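You operate a simulated robot arm through the tools that you are given. There is no shell and no other tool.

You run a simulated two-armed robot. Do the job below in one go: nothing can be reset, and whatever is moved stays where it is left.

JOB
Measure the spool beside the bench caliper; dot it with the crayon if it is wider than 80 mm.
Fine: slide and crayon back, one dot on top, then stand it on the raised shelf.

The check looks at the end state, three seconds after you hand in, the way a careful person would. Anything else that was tipped, shoved, dropped, spilled or broken makes it a failure.

ROBOT AND FRAMES
Two 7-joint arms with fingered hands on one trunk that stands fixed in place. Base frame: the origin is at the foot of the trunk, x ahead of it, y to its left, z up; the work surface is at about z = 0.8. Readings come in m, rad, newtons and seconds.
The left shoulder is at [0.07, 0.142, 1.289], the right one opposite. With the tool pointing down near the work surface each hand reaches from about 0.1 to 0.74 m from the base axis, measured 20 degrees to its own side. Payload 3.6 kg a hand.
The tool frame of a hand sits at the grasp point between the pads (the TCP): z along the fingers, y along the line on which they close. The tips reach 0.025 m beyond it. The gripper opens to 0.088 m. The gripper's body begins 0.029 m behind the TCP. The gripper is a hand of 5 fingers: y runs from the thumb to the fingers, the wrist lies at [-0.013, -0.097, -0.162] in the tool frame.
Orientation is that of the tool frame in the base frame, as [roll, pitch, yaw] about the fixed x, y, z axes, in that order (R = Rz(yaw) Ry(pitch) Rx(roll)). With the fingers straight down and the wrist toward the robot, the tool's x, y and z point along [0, 1, 0], [1, 0, 0] and [0, 0, -1] of the base frame.

CONTROLS
- The arms move only by the tool step_arm. It takes "left_motion", "right_motion" or both (then of equal length, played together; a hand with none holds still); each is a list of rows, each a list of 6 numbers: the shift along the tool's x, y, z in units of 300 mm (1.0 is 300 mm), then the turn, a rotation vector about the tool's x, y, z in units of 180 degrees (1.0 is 180 degrees). In form: [[tx, ty, tz, rx, ry, rz], ...]. A call has 1 to 20 rows; each row is the pose to reach, as a shift and turn from the pose commanded when the call began, along the tool's axes at that moment. A call with a number of a shift or a turn outside -1 to 1 is refused whole. A row lasts 0.2 s, in which the tool goes at most 0.05 m and 0.15 rad; a call with a longer step from one row to the next is refused whole. Where a pose cannot be reached the arm comes as near as it can. A force on the tool above 90 N (or 10 N above the force at the start of the call, whichever is more), or a blocked arm, ends the call early, and 0.2 s more pass. In this call time passes only in rows, and 0.2 s behind the last. It gives the time, the measured TCP pose, the force on the tool (base axes), the opening and the grip force at its end, in the units of the frame above (readings bear some noise), with the torque about the TCP (base axes, N m) and any sound that the robot's microphone picked up.
- Cameras (640 x 400 px; columns grow to the right, rows downward): "scene" is now at [0.1243, -0.0279, 1.4957]; the picture's right is [-0.40, -0.92, 0.00], its down [-0.54, 0.24, -0.81] and it looks along [0.74, -0.32, -0.59] (base axes); focal length 214 px, centre (320, 200). "left" rides on the left gripper at [-0.059, -0.079, -0.105] in its tool frame; the picture's right is [-0.73, -0.32, 0.61], its down [0.62, -0.68, 0.38] and it looks along [0.29, 0.66, 0.70] (tool axes); focal length 234 px, centre (320, 200). "right" rides on the right gripper at [0.059, -0.079, -0.105] in its tool frame; the picture's right is [-0.73, 0.32, -0.61], its down [-0.62, -0.68, 0.38] and it looks along [-0.29, 0.66, 0.70] (tool axes); focal length 234 px, centre (320, 200). There is no depth. A picture from a camera that has moved, and an enlarged one, comes with that camera's place and axes in the base frame and with its lens. The place of the scene camera against the robot may be out by one fixed shift of up to 0.025 m in any direction.
- snapshot(camera): a new picture of that camera. The clock stands still meanwhile.
- move_column(by): slides the trunk up (or, below 0, down) by that many m; the arms and the scene camera ride with it, the base frame stays. It gives what a move gives, with no picture.
- finger_targets(index, middle, ring, little, thumb_bend, thumb_turn, hand): sets how far each is bent, from 0 (flat) to 1 (curled in); at 0.3 the hand is open as for a grip, at 0.7 the pads meet at the TCP. One left out holds its place. A second passes; each finger stops where it meets its share of the squeeze, and holds until it gets a number again. It is the only way to open and close the hand. It gives what a move gives, with no picture; readings hold the bend of each and the force on index, middle, ring, little, thumb and palm. thumb_turn goes from beside the hand (0) to across from the fingers (1), as for a grip.
- aim_head(pan, tilt): turns the head with the scene camera to pan (to the left, within 1.501 rad either way) and tilt (down, from -0.506 to 1.204), counted from straight ahead of the robot. It gives what a move gives.
- zoom(camera, box): a new picture of the part [left, top, right, bottom] of that camera's present view, enlarged. The clock stands still meanwhile.
- hand_in(): hands the job in; it is judged then, once.

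Nothing tells you positions but the pictures and the camera data. Unless the task says otherwise, let go and move clear before handing in.

The tools are called after ">>>" as name(argument=value, ...) on one line, values as JSON. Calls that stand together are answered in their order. step_arm: Moves the arms, as the interface text tells. Its arguments: {"type":"object","properties":{"left_motion":{"type":"array","items":{"type":"array","items":{"type":"number"}}},"right_motion":{"type":"array","items":{"type":"array","items":{"type":"number"}}}},"required":[]} The other tools are called the same way: move_column (by) slides the trunk up or down; finger_targets (index, middle, ring, little, thumb_bend, thumb_turn, hand) moves the fingers one by one; aim_head (pan, tilt) turns the head that bears the scene camera; snapshot (camera) takes a picture; zoom (camera, box) takes an enlarged picture of a part of a camera's view; hand_in () hands the job in.

At the start:

```text
time: 0.0
left_position: [0.4726, 0.0256, 1.4746]
left_orientation: [-3.142, -0.001, 1.57]
left_wrist_force: [0.1, -0.4, 0.0]
left_wrist_torque: [-0.03, 0.0, 0.01]
left_grip_width: 0.0878
left_finger_force: 0.0
left_shape: jaw
left_bend: [0.3, 0.3, 0.3, 0.3, 0.3, 0.98]
left_finger forces: [0.0, 0.0, 0.0, 0.0, 0.1, 0.0]
right_position: [0.3957, -0.3539, 1.4275]
right_orientation: [3.14, 0.0, 1.571]
right_wrist_force: [0.7, 0.5, -0.5]
right_wrist_torque: [-0.01, 0.01, 0.03]
right_grip_width: 0.0879
right_finger_force: 0.0
right_shape: jaw
right_bend: [0.3, 0.3, 0.3, 0.3, 0.3, 0.98]
right_finger forces: [0.1, 0.1, 0.0, 0.1, 0.1, 0.1]
trunk travel left (down, up): [-0.825, 0.115]
head pan, tilt: [-0.41, 0.632]
```

scene: 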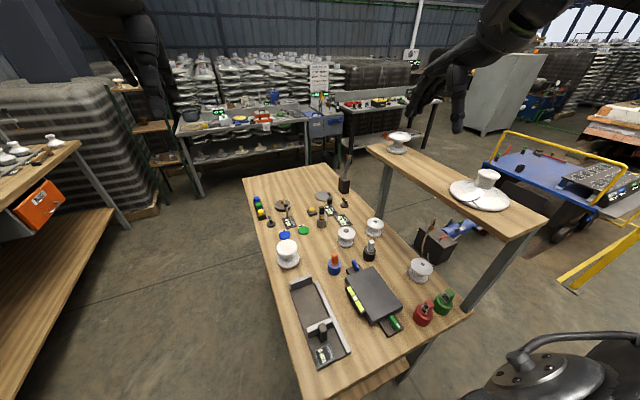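
right: 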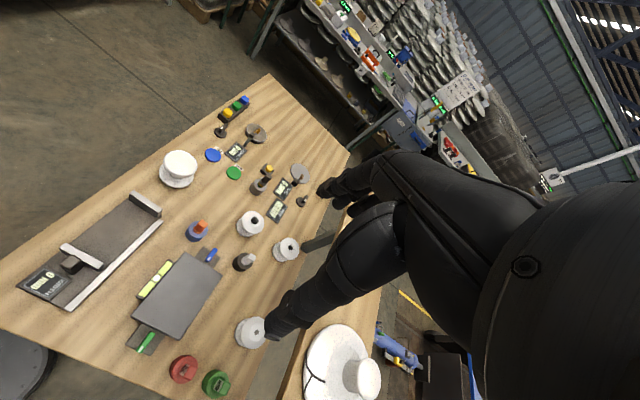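
left: 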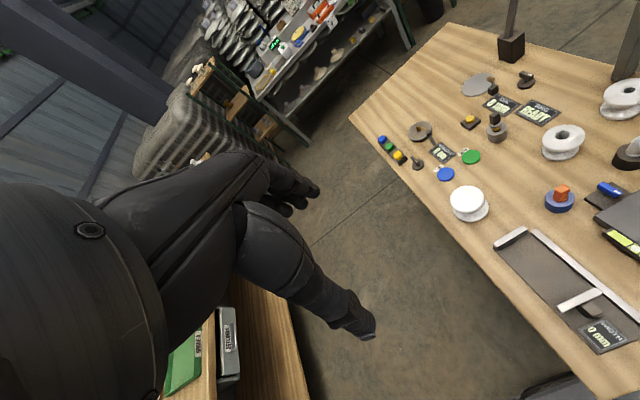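

I see a bench with a caliper (long tray with a sliding jaw and display), a white spool beyond its end, other spools, crayon-like items, and a raised shelf on the right. I'll take closer pictures first.

>>> zoom(camera="scene", box=[230, 230, 390, 380])

>>> zoom(camera="scene", box=[240, 150, 400, 270])

>>> zoom(camera="scene", box=[310, 220, 480, 350])

>>> zoom(camera="scene", box=[360, 120, 560, 260])

>>> zoom(camera="right", box=[0, 130, 260, 330])

>>> zoom(camera="left", box=[380, 170, 640, 370])

```text
2.67 times, centred on (310, 305) of scene
camera zoom: at [0.1243, -0.0279, 1.4957], right [-0.4, -0.92, 0.0], down [-0.54, 0.24, -0.81], along [0.74, -0.32, -0.59], focal length 572 px, centre (347, -80)
```

zoom: 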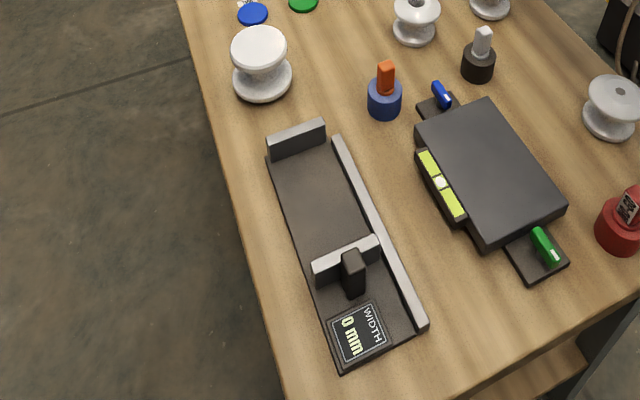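

```text
3.33 times, centred on (320, 210) of scene
camera zoom: at [0.1243, -0.0279, 1.4957], right [-0.4, -0.92, 0.0], down [-0.54, 0.24, -0.81], along [0.74, -0.32, -0.59], focal length 715 px, centre (320, 167)
```

zoom: 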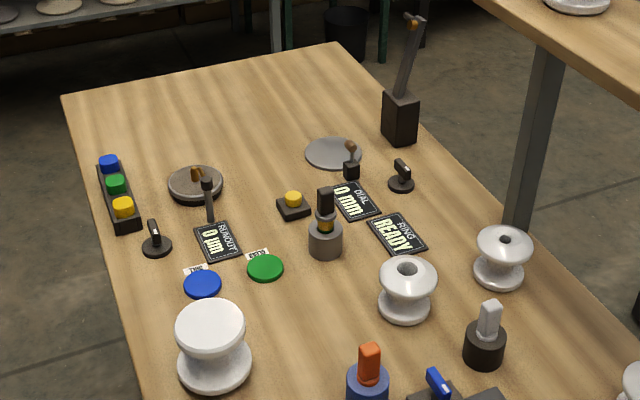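

```text
3.08 times, centred on (395, 285) of scene
camera zoom: at [0.1243, -0.0279, 1.4957], right [-0.4, -0.92, 0.0], down [-0.54, 0.24, -0.81], along [0.74, -0.32, -0.59], focal length 660 px, centre (89, -62)
```

zoom: 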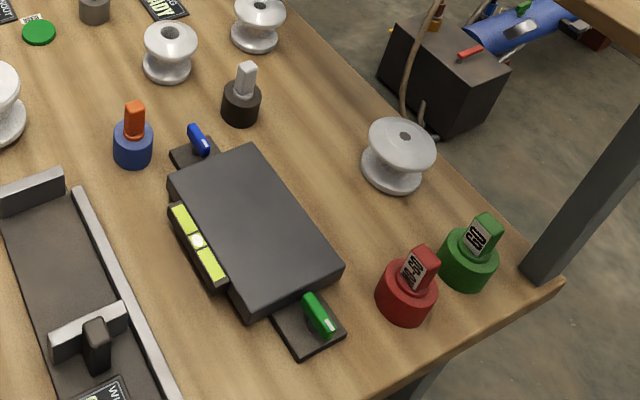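

```text
2.86 times, centred on (460, 190) of scene
camera zoom: at [0.1243, -0.0279, 1.4957], right [-0.4, -0.92, 0.0], down [-0.54, 0.24, -0.81], along [0.74, -0.32, -0.59], focal length 613 px, centre (-80, 229)
```

zoom: 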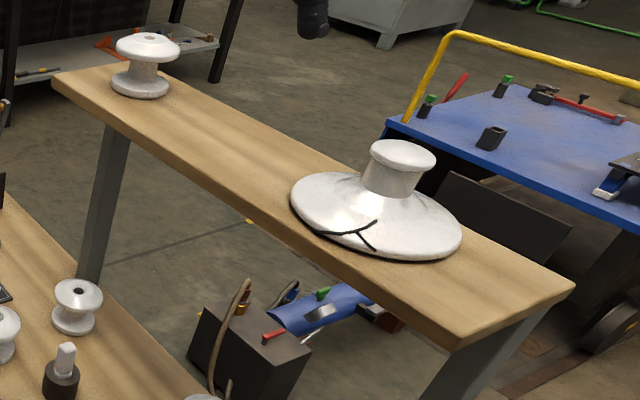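

```text
2.00 times, centred on (130, 230) of right
camera zoom: at [0.3172, -0.2958, 1.5333], right [0.32, -0.73, 0.61], down [-0.68, -0.62, -0.38], along [0.66, -0.29, -0.7], focal length 468 px, centre (700, 140)
```

zoom: 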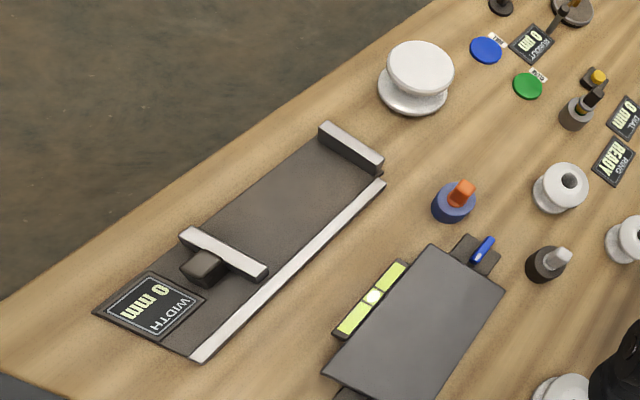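

```text
2.00 times, centred on (510, 270) of left
camera zoom: at [0.3923, -0.0318, 1.5786], right [-0.32, -0.73, -0.61], down [-0.68, 0.62, -0.38], along [0.66, 0.29, -0.7], focal length 468 px, centre (-60, 60)
```

zoom: 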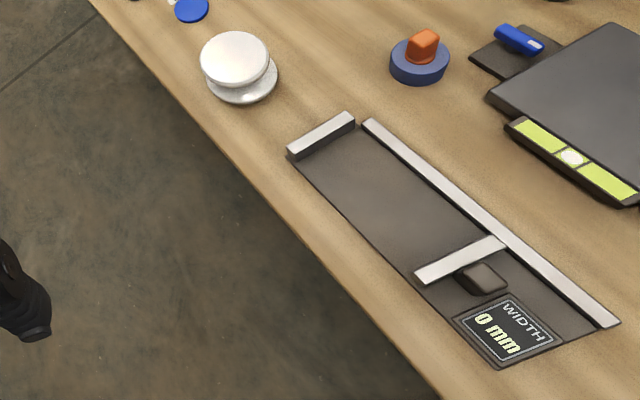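

The caliper runs roughly along x at y≈-0.14 with its slide closed to the near end. The white spool is at about (0.69, -0.14) and an orange stick in a blue holder at about (0.59, -0.28). I'll look closer at the candidate crayons and the shelf.

>>> zoom(camera="scene", box=[315, 235, 395, 285])

>>> zoom(camera="right", box=[170, 200, 270, 280])

>>> zoom(camera="scene", box=[250, 225, 320, 275])

>>> zoom(camera="scene", box=[400, 280, 470, 335])

>>> zoom(camera="right", box=[200, 90, 340, 220])

>>> zoom(camera="right", box=[220, 250, 420, 400])

```text
8.00 times, centred on (355, 260) of scene
camera zoom: at [0.1243, -0.0279, 1.4957], right [-0.4, -0.92, 0.0], down [-0.54, 0.24, -0.81], along [0.74, -0.32, -0.59], focal length 1716 px, centre (40, -280)
```

zoom: 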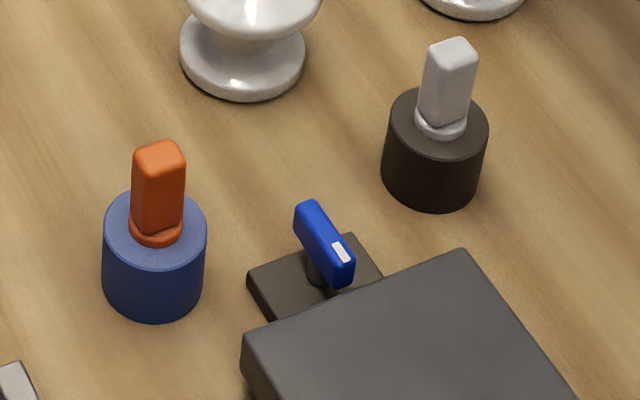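

```text
5.00 times, centred on (220, 240) of right
camera zoom: at [0.3172, -0.2958, 1.5333], right [0.32, -0.73, 0.61], down [-0.68, -0.62, -0.38], along [0.66, -0.29, -0.7], focal length 1171 px, centre (820, 0)
```

zoom: 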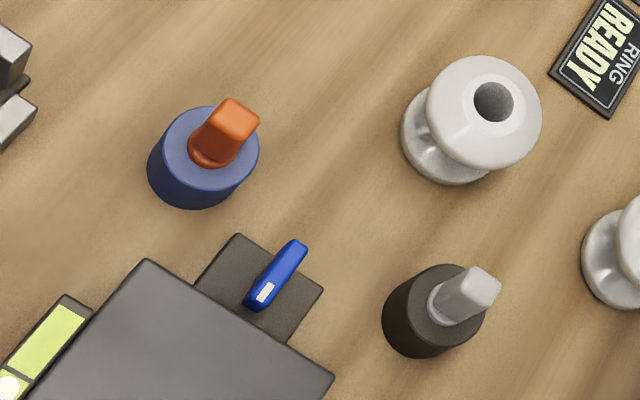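

```text
8.00 times, centred on (285, 250) of scene
camera zoom: at [0.1243, -0.0279, 1.4957], right [-0.4, -0.92, 0.0], down [-0.54, 0.24, -0.81], along [0.74, -0.32, -0.59], focal length 1716 px, centre (600, -200)
```

zoom: 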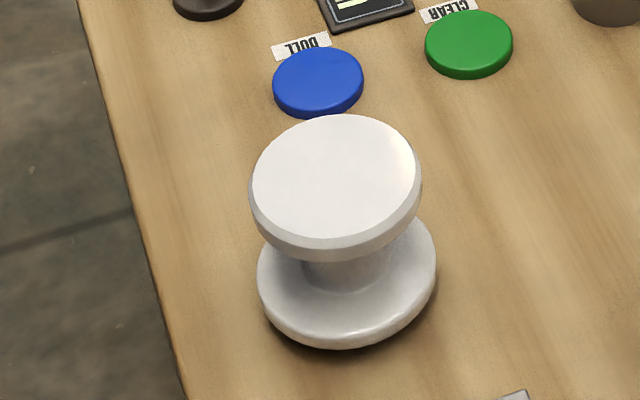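

```text
7.27 times, centred on (435, 308) of scene
camera zoom: at [0.1243, -0.0279, 1.4957], right [-0.4, -0.92, 0.0], down [-0.54, 0.24, -0.81], along [0.74, -0.32, -0.59], focal length 1560 px, centre (-516, -582)
```

zoom: 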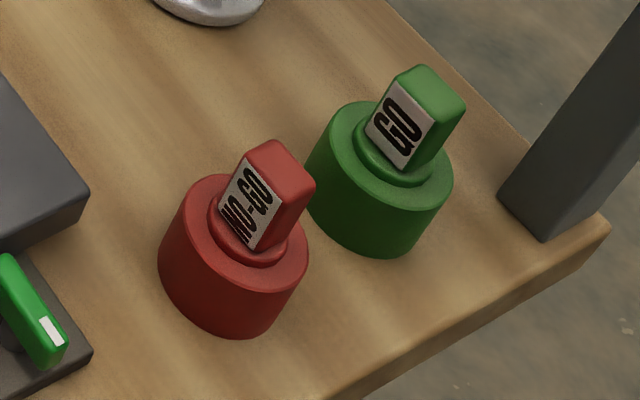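

```text
3.08 times, centred on (270, 155) of right
camera zoom: at [0.3172, -0.2958, 1.5333], right [0.32, -0.73, 0.61], down [-0.68, -0.62, -0.38], along [0.66, -0.29, -0.7], focal length 720 px, centre (474, 338)
```

zoom: 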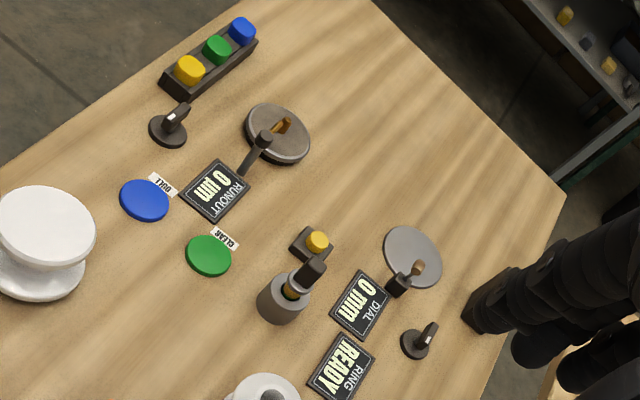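

```text
2.67 times, centred on (320, 325) of right
camera zoom: at [0.3172, -0.2958, 1.5333], right [0.32, -0.73, 0.61], down [-0.68, -0.62, -0.38], along [0.66, -0.29, -0.7], focal length 624 px, centre (320, -133)
```

zoom: 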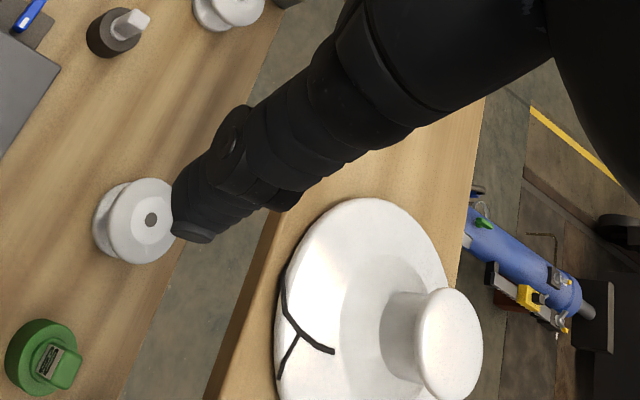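

The orange stick in the blue cup looks like the crayon, and the plain white spool beside the fixed jaw looks like the workpiece. I'll bring the right hand down above the bench for a closer view.

>>> step_arm(right_motion=[[0.0642, 0.0433, 0.1156, 0, 0, 0], [0.1283, 0.0867, 0.2312, 0, 0, 0], [0.1925, 0.13, 0.3469, 0, 0, 0], [0.2567, 0.1733, 0.4625, 0, 0, 0], [0.3208, 0.2167, 0.5781, 0, 0, 0], [0.385, 0.26, 0.6937, 0, 0, 0], [0.4492, 0.3033, 0.8094, 0, 0, 0], [0.5133, 0.3467, 0.925, 0, 0, 0]])

>>> snapshot(camera="right")

>>> snapshot(camera="scene")

>>> snapshot(camera="left")

```text
time: 1.8
left_position: [0.4753, 0.0276, 1.4725]
left_orientation: [-3.14, -0.003, 1.571]
left_wrist_force: [0.3, 0.3, -1.0]
left_wrist_torque: [0.01, -0.01, -0.02]
left_grip_width: 0.0877
left_finger_force: 0.1
left_shape: jaw
left_bend: [0.3, 0.3, 0.3, 0.3, 0.3, 0.98]
left_finger forces: [0.0, 0.1, 0.0, 0.1, 0.0, 0.0]
right_position: [0.5016, -0.2002, 1.1479]
right_orientation: [-3.14, 0.0, 1.571]
right_wrist_force: [-0.8, -0.1, -0.4]
right_wrist_torque: [-0.01, 0.01, 0.03]
right_grip_width: 0.0878
right_finger_force: 0.1
right_shape: jaw
right_bend: [0.3, 0.3, 0.3, 0.3, 0.3, 0.98]
right_finger forces: [0.0, 0.0, 0.0, 0.0, 0.0, 0.0]
trunk travel left (down, up): [-0.825, 0.115]
head pan, tilt: [-0.41, 0.632]
```

```text
taken
camera right: at [0.4232, -0.1414, 1.2535], right [0.32, -0.73, 0.61], down [-0.68, -0.62, -0.38], along [0.66, -0.29, -0.7], focal length 234 px, centre (320, 200)
```

right: 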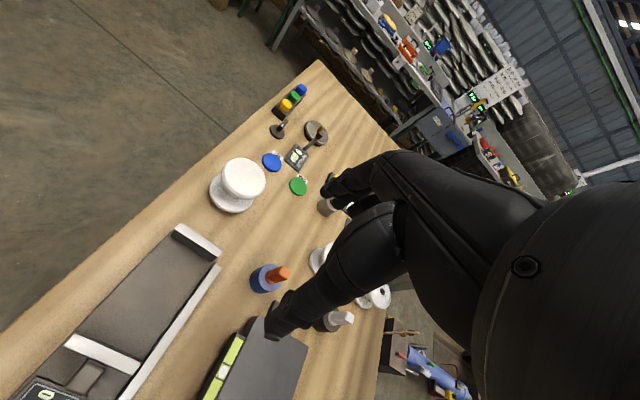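

```text
taken
camera scene: at [0.1267, -0.0273, 1.4955], right [-0.4, -0.92, 0.0], down [-0.54, 0.24, -0.81], along [0.74, -0.32, -0.59], focal length 214 px, centre (320, 200)
```

scene: 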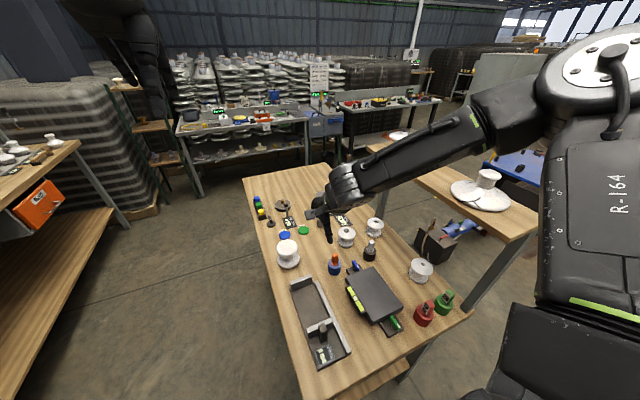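

```text
taken
camera left: at [0.3948, -0.0312, 1.5779], right [-0.32, -0.73, -0.61], down [-0.68, 0.62, -0.38], along [0.66, 0.29, -0.7], focal length 234 px, centre (320, 200)
```

left: 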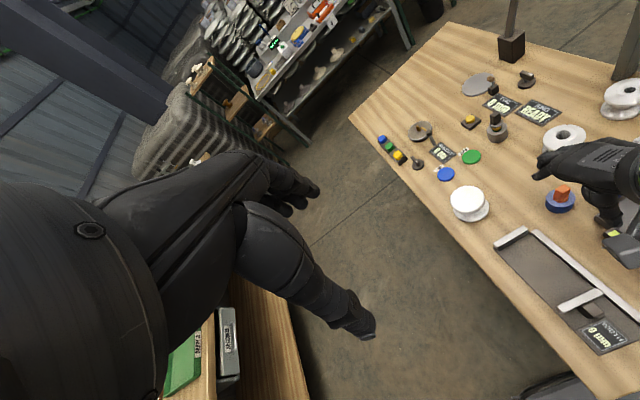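

The hand is above the bench near (0.50, -0.20). I'll zoom in on the caliper, spool and crayon from the right-hand camera to triangulate them.

>>> zoom(camera="right", box=[160, 140, 320, 240])

>>> zoom(camera="right", box=[0, 200, 320, 400])

>>> zoom(camera="right", box=[220, 240, 320, 310])

>>> zoom(camera="left", box=[420, 160, 640, 360])

```text
4.00 times, centred on (240, 190) of right
camera zoom: at [0.4232, -0.1414, 1.2535], right [0.32, -0.73, 0.61], down [-0.68, -0.62, -0.38], along [0.66, -0.29, -0.7], focal length 937 px, centre (640, 240)
```

zoom: 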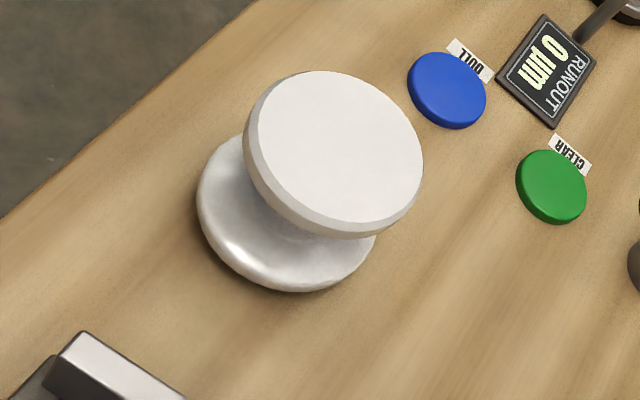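

```text
2.00 times, centred on (160, 300) of right
camera zoom: at [0.4232, -0.1414, 1.2535], right [0.32, -0.73, 0.61], down [-0.68, -0.62, -0.38], along [0.66, -0.29, -0.7], focal length 468 px, centre (640, 0)
```

zoom: 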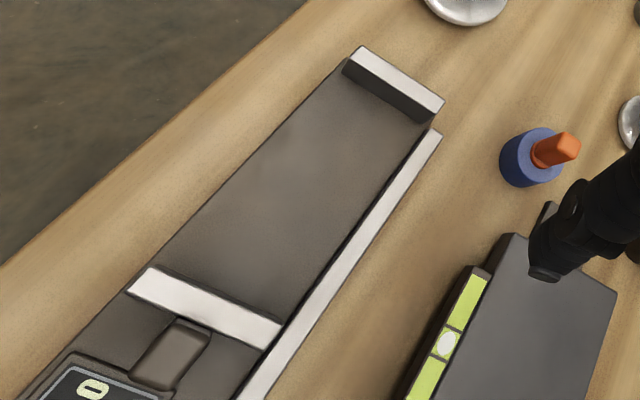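

```text
5.71 times, centred on (270, 275) of right
camera zoom: at [0.4232, -0.1414, 1.2535], right [0.32, -0.73, 0.61], down [-0.68, -0.62, -0.38], along [0.66, -0.29, -0.7], focal length 1338 px, centre (606, -229)
```

zoom: 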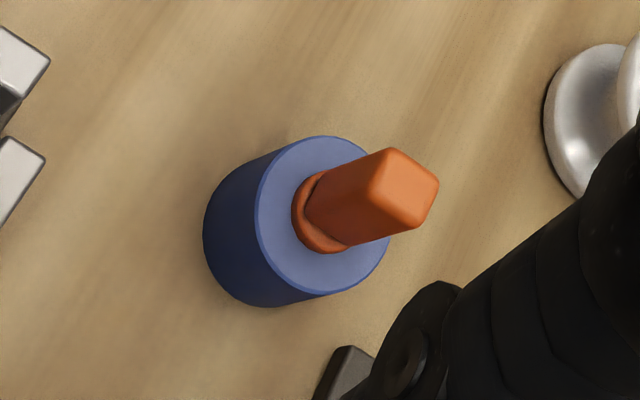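

```text
2.00 times, centred on (530, 260) of left
camera zoom: at [0.3948, -0.0312, 1.5779], right [-0.32, -0.73, -0.61], down [-0.68, 0.62, -0.38], along [0.66, 0.29, -0.7], focal length 468 px, centre (-100, 80)
```

zoom: 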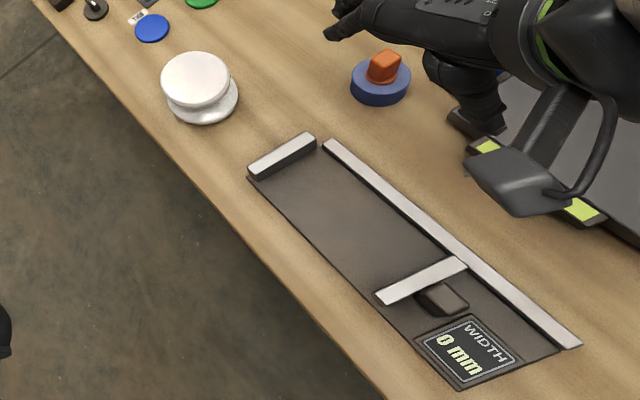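

The spool's axis comes out at about (0.687, -0.139) with its top near z≈0.888 and flange about 83 mm wide. The caliper runs along x, with its fixed jaw at x≈0.565–0.575 and its slide at x≈0.405. I'll open the right hand wider, see how wide it gets, and inspect it.

>>> finger_targets(hand="right", index=0.2, middle=0.2, ring=0.2, little=0.2, thumb_bend=0.2, thumb_turn=1.0)

>>> snapshot(camera="right")

>>> zoom(camera="scene", box=[300, 150, 400, 250])

```text
time: 2.8
left_position: [0.4712, 0.0273, 1.4727]
left_orientation: [-3.14, -0.001, 1.57]
left_wrist_force: [0.1, 0.5, -0.2]
left_wrist_torque: [0.01, 0.02, -0.02]
left_grip_width: 0.0878
left_finger_force: 0.1
left_shape: jaw
left_bend: [0.3, 0.3, 0.3, 0.3, 0.3, 0.98]
left_finger forces: [0.0, 0.0, 0.1, 0.1, 0.0, 0.0]
right_position: [0.4983, -0.1999, 1.1484]
right_orientation: [3.141, -0.001, 1.572]
right_wrist_force: [0.6, 0.3, 0.5]
right_wrist_torque: [-0.03, 0.01, 0.03]
right_grip_width: 0.1034
right_finger_force: 0.1
right_shape: fingers
right_bend: [0.2, 0.2, 0.2, 0.2, 0.2, 0.97]
right_finger forces: [0.1, 0.0, 0.1, 0.0, 0.0, 0.1]
trunk travel left (down, up): [-0.825, 0.115]
head pan, tilt: [-0.41, 0.632]
```

```text
taken
camera right: at [0.4211, -0.1422, 1.2548], right [0.32, -0.73, 0.61], down [-0.68, -0.62, -0.38], along [0.66, -0.29, -0.7], focal length 234 px, centre (320, 200)
```

right: 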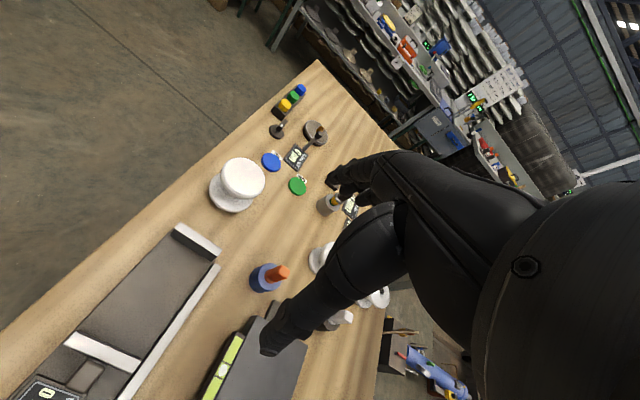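

```text
4.00 times, centred on (350, 200) of scene
camera zoom: at [0.124, -0.0279, 1.4958], right [-0.4, -0.92, 0.0], down [-0.54, 0.24, -0.81], along [0.74, -0.32, -0.59], focal length 858 px, centre (200, 200)
```

zoom: 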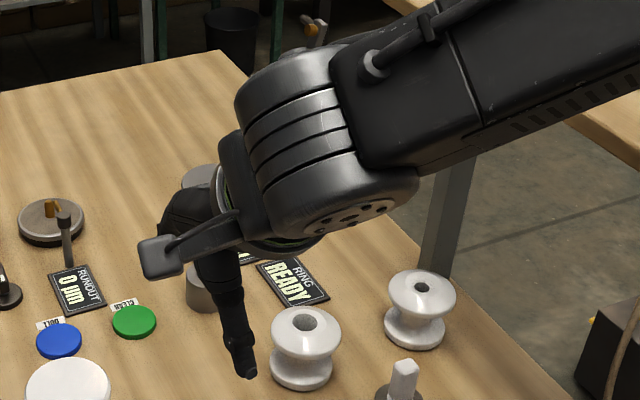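

With 0.2 bend the hand opens to 103 mm, which clears the flange. I'll move it to hover over the spool at z≈1.0 and check the alignment.

>>> step_arm(right_motion=[[0.0339, 0.1039, 0.0833, 0, 0, 0], [0.0678, 0.2078, 0.1667, 0, 0, 0], [0.1017, 0.3117, 0.25, 0, 0, 0], [0.1356, 0.4156, 0.3333, 0, 0, 0], [0.1694, 0.5194, 0.4167, 0, 0, 0], [0.2033, 0.6233, 0.5, 0, 0, 0], [0.2033, 0.6233, 0.5, 0, 0, 0]])

>>> snapshot(camera="right")

>>> zoom(camera="scene", box=[220, 170, 380, 290])

>>> zoom(camera="left", box=[400, 130, 560, 250])

```text
time: 4.4
left_position: [0.4722, 0.0264, 1.4737]
left_orientation: [-3.141, 0.001, 1.57]
left_wrist_force: [0.3, -0.3, 0.9]
left_wrist_torque: [0.01, 0.04, -0.03]
left_grip_width: 0.0876
left_finger_force: 0.1
left_shape: jaw
left_bend: [0.3, 0.3, 0.3, 0.3, 0.3, 0.98]
left_finger forces: [0.0, 0.1, 0.0, 0.0, 0.1, 0.0]
right_position: [0.6141, -0.1928, 1.0605]
right_orientation: [3.141, 0.0, 1.572]
right_wrist_force: [-0.6, 0.1, 0.6]
right_wrist_torque: [0.01, 0.01, 0.03]
right_grip_width: 0.1037
right_finger_force: 0.2
right_shape: fingers
right_bend: [0.2, 0.2, 0.2, 0.2, 0.2, 0.97]
right_finger forces: [0.1, 0.0, 0.1, 0.0, 0.0, 0.0]
right hand out of reach, approached as far as the arm can: row 4, 5, 6, 7
trunk travel left (down, up): [-0.825, 0.115]
head pan, tilt: [-0.41, 0.632]
```

```text
taken
camera right: at [0.5363, -0.1346, 1.1663], right [0.32, -0.73, 0.61], down [-0.68, -0.62, -0.38], along [0.66, -0.29, -0.7], focal length 234 px, centre (320, 200)
```

right: 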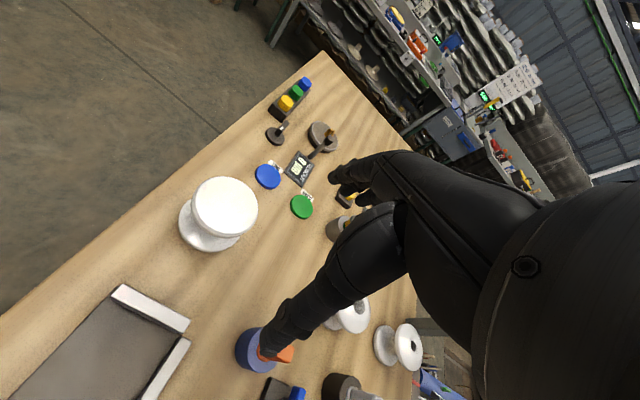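

```text
3.33 times, centred on (300, 230) of scene
camera zoom: at [0.1245, -0.0278, 1.4957], right [-0.4, -0.92, 0.0], down [-0.54, 0.24, -0.81], along [0.74, -0.32, -0.59], focal length 715 px, centre (387, 100)
```

zoom: 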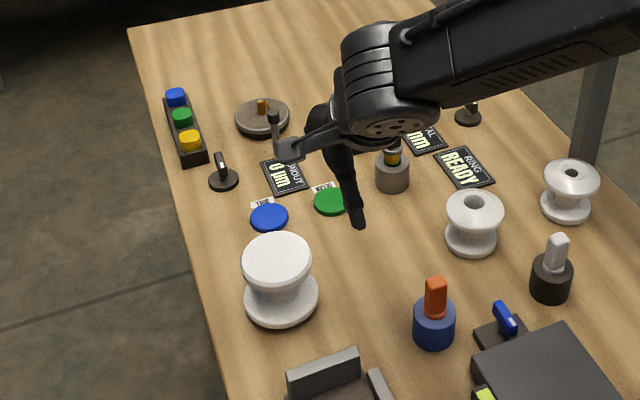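

```text
3.33 times, centred on (480, 190) of left
camera zoom: at [0.3925, -0.0317, 1.5785], right [-0.32, -0.73, -0.61], down [-0.68, 0.62, -0.38], along [0.66, 0.29, -0.7], focal length 781 px, centre (-213, 233)
```

zoom: 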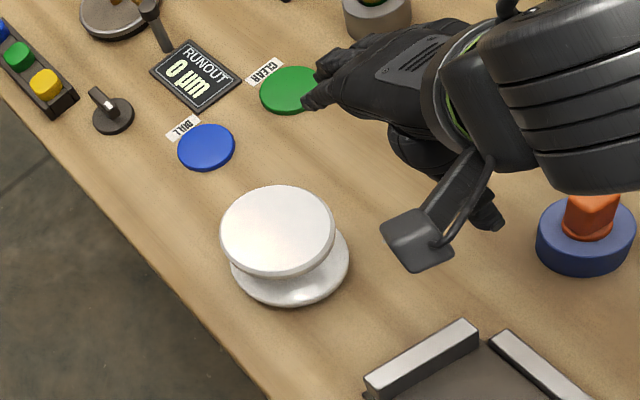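

The arm couldn't reach that hover pose and stopped near (0.614, -0.193, 1.06). A zero move will show which pose the controller counts from.

>>> step_arm(right_motion=[[0, 0, 0, 0, 0, 0]])

```text
time: 4.8
left_position: [0.472, 0.0264, 1.4731]
left_orientation: [3.141, 0.0, 1.568]
left_wrist_force: [0.6, 0.2, -0.1]
left_wrist_torque: [0.01, 0.0, 0.01]
left_grip_width: 0.0877
left_finger_force: 0.1
left_shape: jaw
left_bend: [0.3, 0.3, 0.3, 0.3, 0.3, 0.98]
left_finger forces: [0.0, 0.0, 0.0, 0.0, 0.0, 0.0]
right_position: [0.6157, -0.1929, 1.0606]
right_orientation: [3.141, -0.001, 1.571]
right_wrist_force: [0.1, 0.9, 0.5]
right_wrist_torque: [-0.01, 0.04, 0.0]
right_grip_width: 0.1035
right_finger_force: 0.0
right_shape: fingers
right_bend: [0.2, 0.2, 0.2, 0.2, 0.2, 0.97]
right_finger forces: [0.1, 0.0, 0.0, 0.0, 0.0, 0.0]
trunk travel left (down, up): [-0.825, 0.115]
head pan, tilt: [-0.41, 0.632]
```

The controller counts from the clamped pose. I'll descend first, since reach is better lower down, and then go forward over the spool while keeping the fingertips above its top.

>>> step_arm(right_motion=[[0.037, 0, 0.122, 0, 0, 0], [0.073, 0, 0.244, 0, 0, 0], [0.11, 0, 0.367, 0, 0, 0], [0.11, 0, 0.367, 0, 0, 0]])

>>> snapshot(camera="right")

```text
time: 5.8
left_position: [0.4721, 0.0271, 1.473]
left_orientation: [-3.14, -0.001, 1.571]
left_wrist_force: [-0.3, -0.7, 0.1]
left_wrist_torque: [0.0, -0.01, 0.0]
left_grip_width: 0.0879
left_finger_force: 0.1
left_shape: jaw
left_bend: [0.3, 0.3, 0.3, 0.3, 0.3, 0.98]
left_finger forces: [0.0, 0.1, 0.0, 0.0, 0.0, 0.0]
right_position: [0.5688, -0.2028, 1.0088]
right_orientation: [-3.141, 0.001, 1.571]
right_wrist_force: [0.1, 1.1, -0.2]
right_wrist_torque: [0.01, -0.02, 0.02]
right_grip_width: 0.1033
right_finger_force: 0.0
right_shape: fingers
right_bend: [0.2, 0.2, 0.2, 0.2, 0.2, 0.97]
right_finger forces: [0.0, 0.0, 0.0, 0.1, 0.0, 0.0]
right hand out of reach, approached as far as the arm can: row 1, 2, 3, 4
trunk travel left (down, up): [-0.825, 0.115]
head pan, tilt: [-0.41, 0.632]
```

```text
taken
camera right: at [0.4912, -0.1446, 1.1142], right [0.32, -0.73, 0.61], down [-0.68, -0.62, -0.38], along [0.66, -0.29, -0.7], focal length 234 px, centre (320, 200)
```

right: 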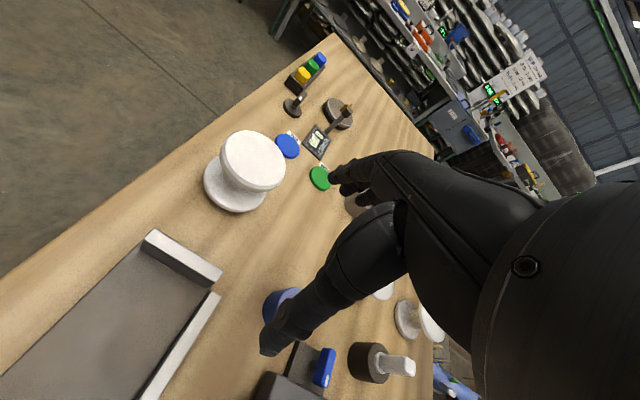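

The reach gets worse as the hand goes lower, so the trunk height or wrist yaw needs to change. I'll back the hand off upward and look at the elbow against the shelf before moving the trunk.

>>> step_arm(right_motion=[[0, -0.08, -0.13, 0, 0, 0], [0, -0.16, -0.26, 0, 0, 0], [0, -0.23, -0.39, 0, 0, 0], [0, -0.23, -0.47, 0, 0, 0]])

>>> aim_head(pan=-1.0, tilt=0.4)

>>> snapshot(camera="scene")

```text
time: 6.8
left_position: [0.4709, 0.028, 1.4735]
left_orientation: [-3.141, 0.0, 1.571]
left_wrist_force: [0.4, -0.5, -0.4]
left_wrist_torque: [0.02, -0.03, -0.01]
left_grip_width: 0.0878
left_finger_force: 0.0
left_shape: jaw
left_bend: [0.3, 0.3, 0.3, 0.3, 0.3, 0.98]
left_finger forces: [0.0, 0.1, 0.1, 0.0, 0.0, 0.0]
right_position: [0.5007, -0.2016, 1.1501]
right_orientation: [3.141, 0.001, 1.57]
right_wrist_force: [-0.1, 0.1, -0.3]
right_wrist_torque: [0.03, 0.0, 0.03]
right_grip_width: 0.1035
right_finger_force: 0.0
right_shape: fingers
right_bend: [0.2, 0.2, 0.2, 0.2, 0.2, 0.97]
right_finger forces: [0.1, 0.0, 0.0, 0.0, 0.0, 0.0]
trunk travel left (down, up): [-0.825, 0.115]
head pan, tilt: [-0.41, 0.632]
```

```text
time: 7.8
left_position: [0.4723, 0.0267, 1.4738]
left_orientation: [-3.142, 0.0, 1.571]
left_wrist_force: [-0.3, 0.6, 0.0]
left_wrist_torque: [-0.02, 0.0, 0.01]
left_grip_width: 0.088
left_finger_force: 0.0
left_shape: jaw
left_bend: [0.3, 0.3, 0.3, 0.3, 0.3, 0.98]
left_finger forces: [0.0, 0.0, 0.0, 0.0, 0.1, 0.0]
right_position: [0.5002, -0.2032, 1.1504]
right_orientation: [-3.141, -0.001, 1.57]
right_wrist_force: [-0.9, 0.3, -1.3]
right_wrist_torque: [0.01, -0.02, 0.01]
right_grip_width: 0.1035
right_finger_force: 0.0
right_shape: fingers
right_bend: [0.2, 0.2, 0.2, 0.2, 0.2, 0.97]
right_finger forces: [0.0, 0.1, 0.1, 0.0, 0.0, 0.1]
trunk travel left (down, up): [-0.825, 0.115]
head pan, tilt: [-1.0, 0.4]
```

```text
taken
camera scene: at [0.0944, -0.0709, 1.5167], right [-0.84, -0.54, 0.0], down [-0.21, 0.33, -0.92], along [0.5, -0.77, -0.39], focal length 214 px, centre (320, 200)
```

scene: 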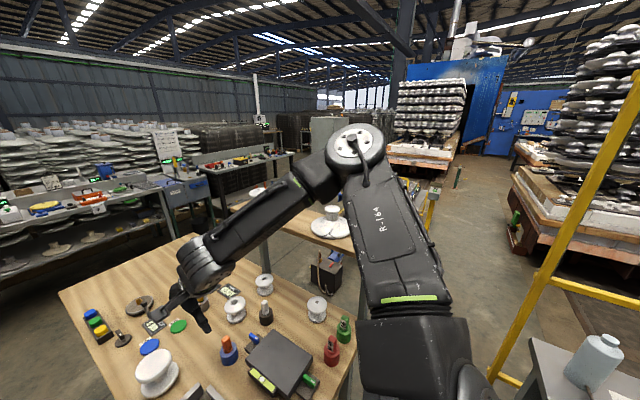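

The elbow is raised well clear of the shelf. To test whether lowering the trunk helps, I'll try reaching over the spool at a higher z with the trunk where it is.

>>> step_arm(right_motion=[[0.0339, 0.1039, -0.0278, 0, 0, 0], [0.0678, 0.2078, -0.0556, 0, 0, 0], [0.1017, 0.3117, -0.0833, 0, 0, 0], [0.1356, 0.4156, -0.1111, 0, 0, 0], [0.1694, 0.5194, -0.1389, 0, 0, 0], [0.2033, 0.6233, -0.1667, 0, 0, 0]])

>>> snapshot(camera="scene")

```text
time: 9.2
left_position: [0.4714, 0.0257, 1.4732]
left_orientation: [-3.141, 0.0, 1.57]
left_wrist_force: [0.0, 0.0, -0.4]
left_wrist_torque: [-0.01, -0.02, 0.02]
left_grip_width: 0.088
left_finger_force: 0.1
left_shape: jaw
left_bend: [0.3, 0.3, 0.3, 0.3, 0.3, 0.98]
left_finger forces: [0.0, 0.1, 0.0, 0.0, 0.0, 0.0]
right_position: [0.6528, -0.1686, 1.205]
right_orientation: [3.14, -0.001, 1.569]
right_wrist_force: [0.2, 0.3, -0.6]
right_wrist_torque: [0.0, 0.0, -0.04]
right_grip_width: 0.1037
right_finger_force: 0.0
right_shape: fingers
right_bend: [0.2, 0.2, 0.2, 0.2, 0.2, 0.97]
right_finger forces: [0.0, 0.1, 0.1, 0.1, 0.0, 0.1]
right hand out of reach, approached as far as the arm can: row 5, 6
trunk travel left (down, up): [-0.825, 0.115]
head pan, tilt: [-1.0, 0.4]
```

```text
taken
camera scene: at [0.0929, -0.0714, 1.5168], right [-0.84, -0.54, 0.0], down [-0.21, 0.33, -0.92], along [0.5, -0.78, -0.39], focal length 214 px, centre (320, 200)
```

scene: 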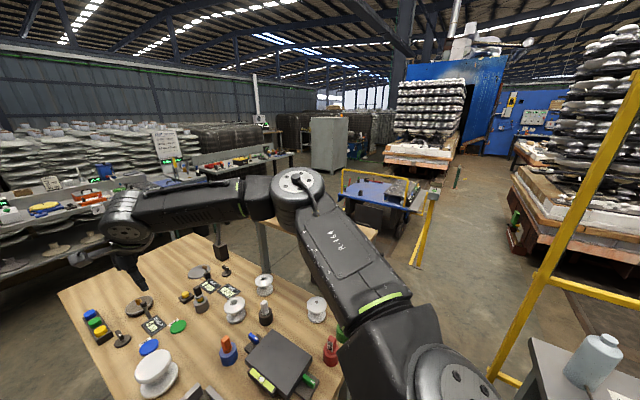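

It gets closer when higher, and the limit seems to be the wrist angle. I'll try turning the hand counter-clockwise so the wrist sits toward the right elbow while going to the same target.

>>> step_arm(right_motion=[[0, 0, 0, 0, 0, -0.045], [0, 0, 0, 0, 0, -0.09], [0, 0, 0, 0, 0, -0.135], [0, 0, 0, 0, 0, -0.18], [0.05, 0.056, 0.0, 0, 0, -0.2], [0.1, 0.113, 0.0, 0, 0, -0.2]])

>>> snapshot(camera="scene")

```text
time: 10.6
left_position: [0.4723, 0.0257, 1.4735]
left_orientation: [-3.141, 0.001, 1.571]
left_wrist_force: [0.3, 0.6, -0.2]
left_wrist_torque: [-0.02, 0.03, 0.02]
left_grip_width: 0.0877
left_finger_force: 0.1
left_shape: jaw
left_bend: [0.3, 0.3, 0.3, 0.3, 0.3, 0.98]
left_finger forces: [0.0, 0.0, 0.0, 0.0, 0.0, 0.0]
right_position: [0.6565, -0.1588, 1.2064]
right_orientation: [3.14, -0.001, 2.199]
right_wrist_force: [1.0, -0.3, -0.1]
right_wrist_torque: [-0.02, 0.02, -0.04]
right_grip_width: 0.1035
right_finger_force: 0.1
right_shape: fingers
right_bend: [0.2, 0.2, 0.2, 0.2, 0.2, 0.97]
right_finger forces: [0.0, 0.0, 0.0, 0.0, 0.0, 0.0]
right hand out of reach, approached as far as the arm can: row 5, 6
trunk travel left (down, up): [-0.825, 0.115]
head pan, tilt: [-1.0, 0.4]
```

```text
taken
camera scene: at [0.0939, -0.071, 1.5168], right [-0.84, -0.54, 0.0], down [-0.21, 0.33, -0.92], along [0.5, -0.78, -0.39], focal length 214 px, centre (320, 200)
```

scene: 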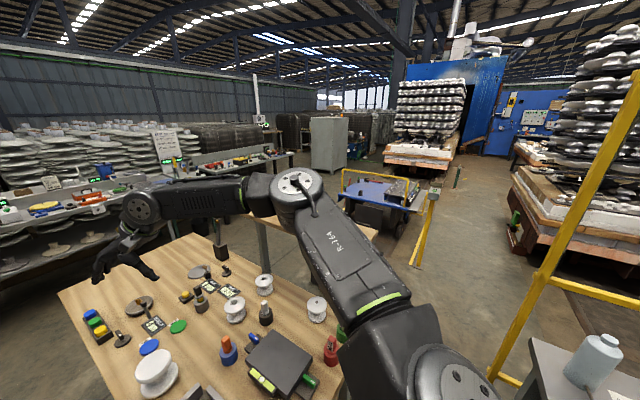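

Turning the hand hardly changed the limit. I'll look at the arm's shape more closely.

>>> zoom(camera="scene", box=[60, 130, 480, 400])

>>> snapshot(camera="left")

>>> snapshot(camera="right")

```text
1.48 times, centred on (270, 265) of scene
camera zoom: at [0.0939, -0.071, 1.5168], right [-0.84, -0.54, 0.0], down [-0.21, 0.33, -0.92], along [0.5, -0.78, -0.39], focal length 318 px, centre (394, 104)
```

zoom: 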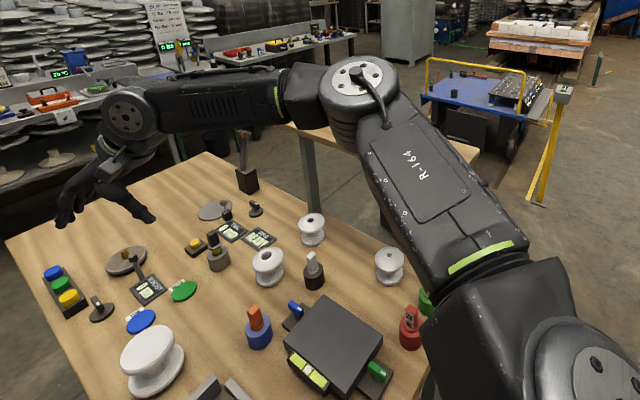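

```text
taken
camera left: at [0.392, -0.0318, 1.5787], right [-0.32, -0.73, -0.61], down [-0.68, 0.62, -0.38], along [0.66, 0.29, -0.7], focal length 234 px, centre (320, 200)
```

left: 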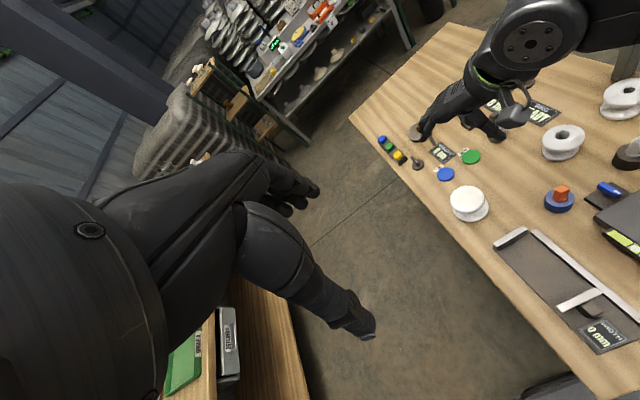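

```text
taken
camera right: at [0.5576, -0.158, 1.3116], right [0.69, -0.4, 0.61], down [-0.18, -0.9, -0.38], along [0.7, 0.15, -0.7], focal length 234 px, centre (320, 200)
```

right: 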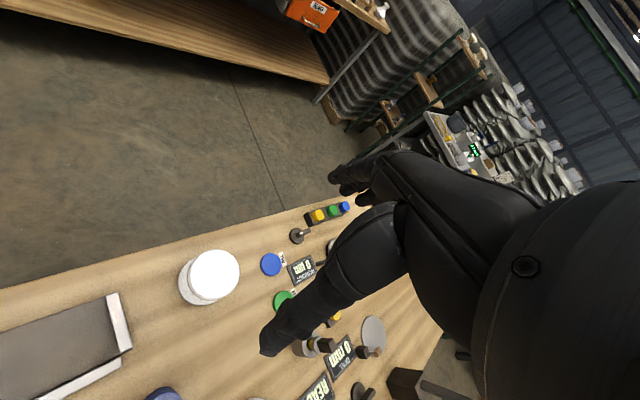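

The elbow is held out to the right, which limits the extension. I'll go back toward the body and lower, with the hand straight again, to see if the arm takes a better elbow position there.

>>> step_arm(right_motion=[[0.039, -0.1, 0.038, 0, 0, 0.04], [0.078, -0.2, 0.075, 0, 0, 0.08], [0.118, -0.3, 0.113, 0, 0, 0.12], [0.157, -0.4, 0.15, 0, 0, 0.16], [0.196, -0.502, 0.188, 0, 0, 0.2]])

>>> step_arm(right_motion=[[-0.033, -0.067, 0.1, 0, 0, 0], [-0.067, -0.133, 0.2, 0, 0, 0], [-0.1, -0.2, 0.3, 0, 0, 0], [-0.133, -0.267, 0.4, 0, 0, 0], [-0.167, -0.333, 0.5, 0, 0, 0]])

>>> snapshot(camera="scene")

```text
time: 11.8
left_position: [0.4706, 0.0264, 1.4738]
left_orientation: [3.138, 0.001, 1.571]
left_wrist_force: [0.4, -0.4, 0.7]
left_wrist_torque: [0.0, -0.02, 0.02]
left_grip_width: 0.0875
left_finger_force: 0.1
left_shape: jaw
left_bend: [0.3, 0.3, 0.3, 0.3, 0.3, 0.98]
left_finger forces: [0.0, 0.1, 0.0, 0.0, 0.0, 0.0]
right_position: [0.496, -0.2012, 1.1493]
right_orientation: [3.138, 0.0, 1.571]
right_wrist_force: [0.4, -0.3, -0.5]
right_wrist_torque: [0.0, -0.01, 0.0]
right_grip_width: 0.1034
right_finger_force: 0.1
right_shape: fingers
right_bend: [0.2, 0.2, 0.2, 0.2, 0.2, 0.97]
right_finger forces: [0.1, 0.0, 0.1, 0.1, 0.0, 0.0]
trunk travel left (down, up): [-0.825, 0.115]
head pan, tilt: [-1.0, 0.4]
```

```text
time: 13.0
left_position: [0.4719, 0.0254, 1.4729]
left_orientation: [3.141, -0.002, 1.572]
left_wrist_force: [-0.6, -0.2, 0.1]
left_wrist_torque: [0.01, 0.03, 0.01]
left_grip_width: 0.0877
left_finger_force: 0.0
left_shape: jaw
left_bend: [0.3, 0.3, 0.3, 0.3, 0.3, 0.98]
left_finger forces: [0.0, 0.0, 0.1, 0.0, 0.1, 0.0]
right_position: [0.3998, -0.2515, 0.998]
right_orientation: [3.14, -0.001, 1.571]
right_wrist_force: [0.0, 0.2, -0.5]
right_wrist_torque: [0.01, 0.01, -0.01]
right_grip_width: 0.1036
right_finger_force: 0.1
right_shape: fingers
right_bend: [0.2, 0.2, 0.2, 0.2, 0.2, 0.97]
right_finger forces: [0.0, 0.0, 0.1, 0.0, 0.1, 0.0]
trunk travel left (down, up): [-0.825, 0.115]
head pan, tilt: [-1.0, 0.4]
```

```text
taken
camera scene: at [0.0936, -0.0725, 1.5168], right [-0.84, -0.54, 0.0], down [-0.21, 0.33, -0.92], along [0.5, -0.77, -0.39], focal length 214 px, centre (320, 200)
```

scene: 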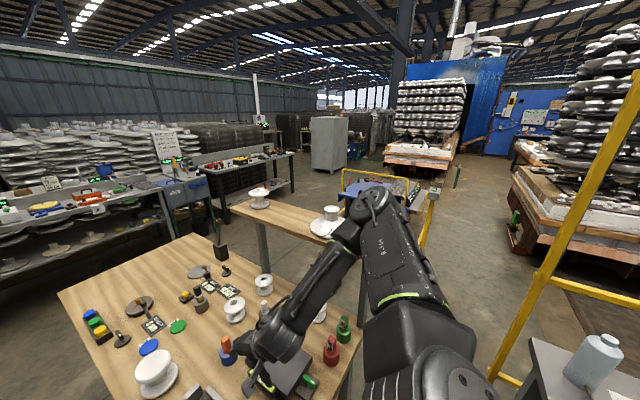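

The elbow stays out to the side here as well. I'll try extending forward from this low pose at z≈0.96, which clears everything on the bench below.

>>> step_arm(right_motion=[[0.0536, 0.1367, 0.0181, 0, 0, 0], [0.1071, 0.2734, 0.0363, 0, 0, 0], [0.1607, 0.4101, 0.0544, 0, 0, 0], [0.2143, 0.5469, 0.0726, 0, 0, 0], [0.2679, 0.6836, 0.0907, 0, 0, 0], [0.3214, 0.8203, 0.1089, 0, 0, 0], [0.375, 0.957, 0.127, 0, 0, 0]])

>>> snapshot(camera="scene")

```text
time: 14.6
left_position: [0.4723, 0.0275, 1.4712]
left_orientation: [-3.141, 0.0, 1.572]
left_wrist_force: [0.6, 1.0, 0.0]
left_wrist_torque: [0.02, -0.02, -0.04]
left_grip_width: 0.0878
left_finger_force: 0.0
left_shape: jaw
left_bend: [0.3, 0.3, 0.3, 0.3, 0.3, 0.98]
left_finger forces: [0.0, 0.0, 0.1, 0.0, 0.0, 0.0]
right_position: [0.5967, -0.201, 1.034]
right_orientation: [3.141, 0.0, 1.57]
right_wrist_force: [-0.7, 0.5, 0.1]
right_wrist_torque: [-0.01, 0.01, 0.02]
right_grip_width: 0.1035
right_finger_force: 0.1
right_shape: fingers
right_bend: [0.2, 0.2, 0.2, 0.2, 0.2, 0.97]
right_finger forces: [0.0, 0.0, 0.0, 0.0, 0.1, 0.0]
right hand out of reach, approached as far as the arm can: row 4, 5, 6, 7
trunk travel left (down, up): [-0.825, 0.115]
head pan, tilt: [-1.0, 0.4]
```

```text
taken
camera scene: at [0.0944, -0.0709, 1.5167], right [-0.84, -0.54, 0.0], down [-0.21, 0.33, -0.92], along [0.5, -0.78, -0.39], focal length 214 px, centre (320, 200)
```

scene: 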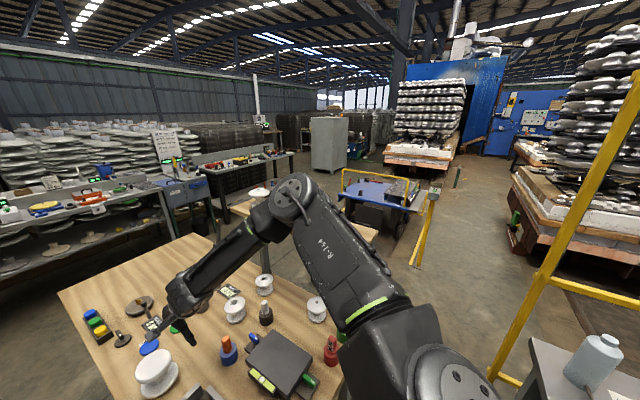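

The upper arm looks to be at a joint limit, and the reach grows as the hand rises relative to the shoulder. I'll test at z≈1.35, moving the left hand aside first. If that works, lowering the trunk will bring the whole arrangement down to the bench.

>>> step_arm(left_motion=[[0.11, 0, 0, 0, 0, 0], [0.22, 0, 0, 0, 0, 0], [0.33, 0, 0, 0, 0, 0], [0.44, 0, 0, 0, 0, 0], [0.55, 0, 0, 0, 0, 0], [0.66, 0, 0, 0, 0, 0], [0.66, 0, 0, 0, 0, 0]], right_motion=[[0, 0, -0.15, 0, 0, 0], [0, 0, -0.3, 0, 0, 0], [0, 0, -0.45, 0, 0, 0], [0, 0, -0.6, 0, 0, 0], [0, 0, -0.75, 0, 0, 0], [0, 0, -0.9, 0, 0, 0], [0, 0, -1.0, 0, 0, 0]])

>>> step_arm(right_motion=[[0.06, 0.12, 0, 0, 0, 0], [0.12, 0.24, 0, 0, 0, 0], [0.18, 0.3, 0, 0, 0, 0]])

>>> snapshot(camera="scene")

```text
time: 16.2
left_position: [0.4719, 0.2247, 1.4731]
left_orientation: [-3.141, -0.001, 1.57]
left_wrist_force: [-0.5, -0.7, -0.2]
left_wrist_torque: [-0.01, 0.0, 0.01]
left_grip_width: 0.0877
left_finger_force: 0.0
left_shape: jaw
left_bend: [0.3, 0.3, 0.3, 0.3, 0.3, 0.98]
left_finger forces: [0.0, 0.1, 0.0, 0.1, 0.0, 0.1]
right_position: [0.5969, -0.2006, 1.3311]
right_orientation: [3.142, 0.0, 1.57]
right_wrist_force: [-0.4, 0.6, -0.5]
right_wrist_torque: [0.0, -0.02, -0.01]
right_grip_width: 0.1035
right_finger_force: 0.1
right_shape: fingers
right_bend: [0.2, 0.2, 0.2, 0.2, 0.2, 0.97]
right_finger forces: [0.0, 0.0, 0.1, 0.1, 0.0, 0.0]
trunk travel left (down, up): [-0.825, 0.115]
head pan, tilt: [-1.0, 0.4]
```

```text
time: 17.0
left_position: [0.4707, 0.2228, 1.4743]
left_orientation: [3.139, -0.001, 1.572]
left_wrist_force: [-0.2, -0.1, -1.0]
left_wrist_torque: [0.01, -0.04, -0.01]
left_grip_width: 0.0876
left_finger_force: 0.1
left_shape: jaw
left_bend: [0.3, 0.3, 0.3, 0.3, 0.3, 0.98]
left_finger forces: [0.0, 0.0, 0.0, 0.0, 0.0, 0.0]
right_position: [0.6441, -0.1788, 1.3184]
right_orientation: [3.138, -0.001, 1.568]
right_wrist_force: [-0.2, 0.3, -0.6]
right_wrist_torque: [-0.02, 0.01, -0.02]
right_grip_width: 0.1036
right_finger_force: 0.0
right_shape: fingers
right_bend: [0.2, 0.2, 0.2, 0.2, 0.2, 0.97]
right_finger forces: [0.1, 0.0, 0.1, 0.0, 0.0, 0.1]
right hand out of reach, approached as far as the arm can: row 2, 3
trunk travel left (down, up): [-0.825, 0.115]
head pan, tilt: [-1.0, 0.4]
```

```text
taken
camera scene: at [0.0921, -0.0716, 1.5169], right [-0.84, -0.54, 0.0], down [-0.21, 0.33, -0.92], along [0.5, -0.78, -0.39], focal length 214 px, centre (320, 200)
```

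scene: 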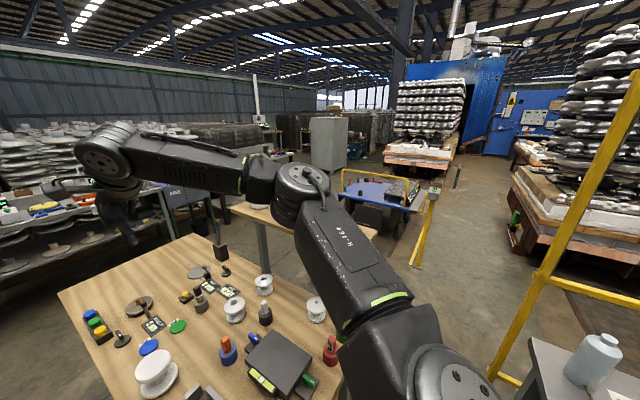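

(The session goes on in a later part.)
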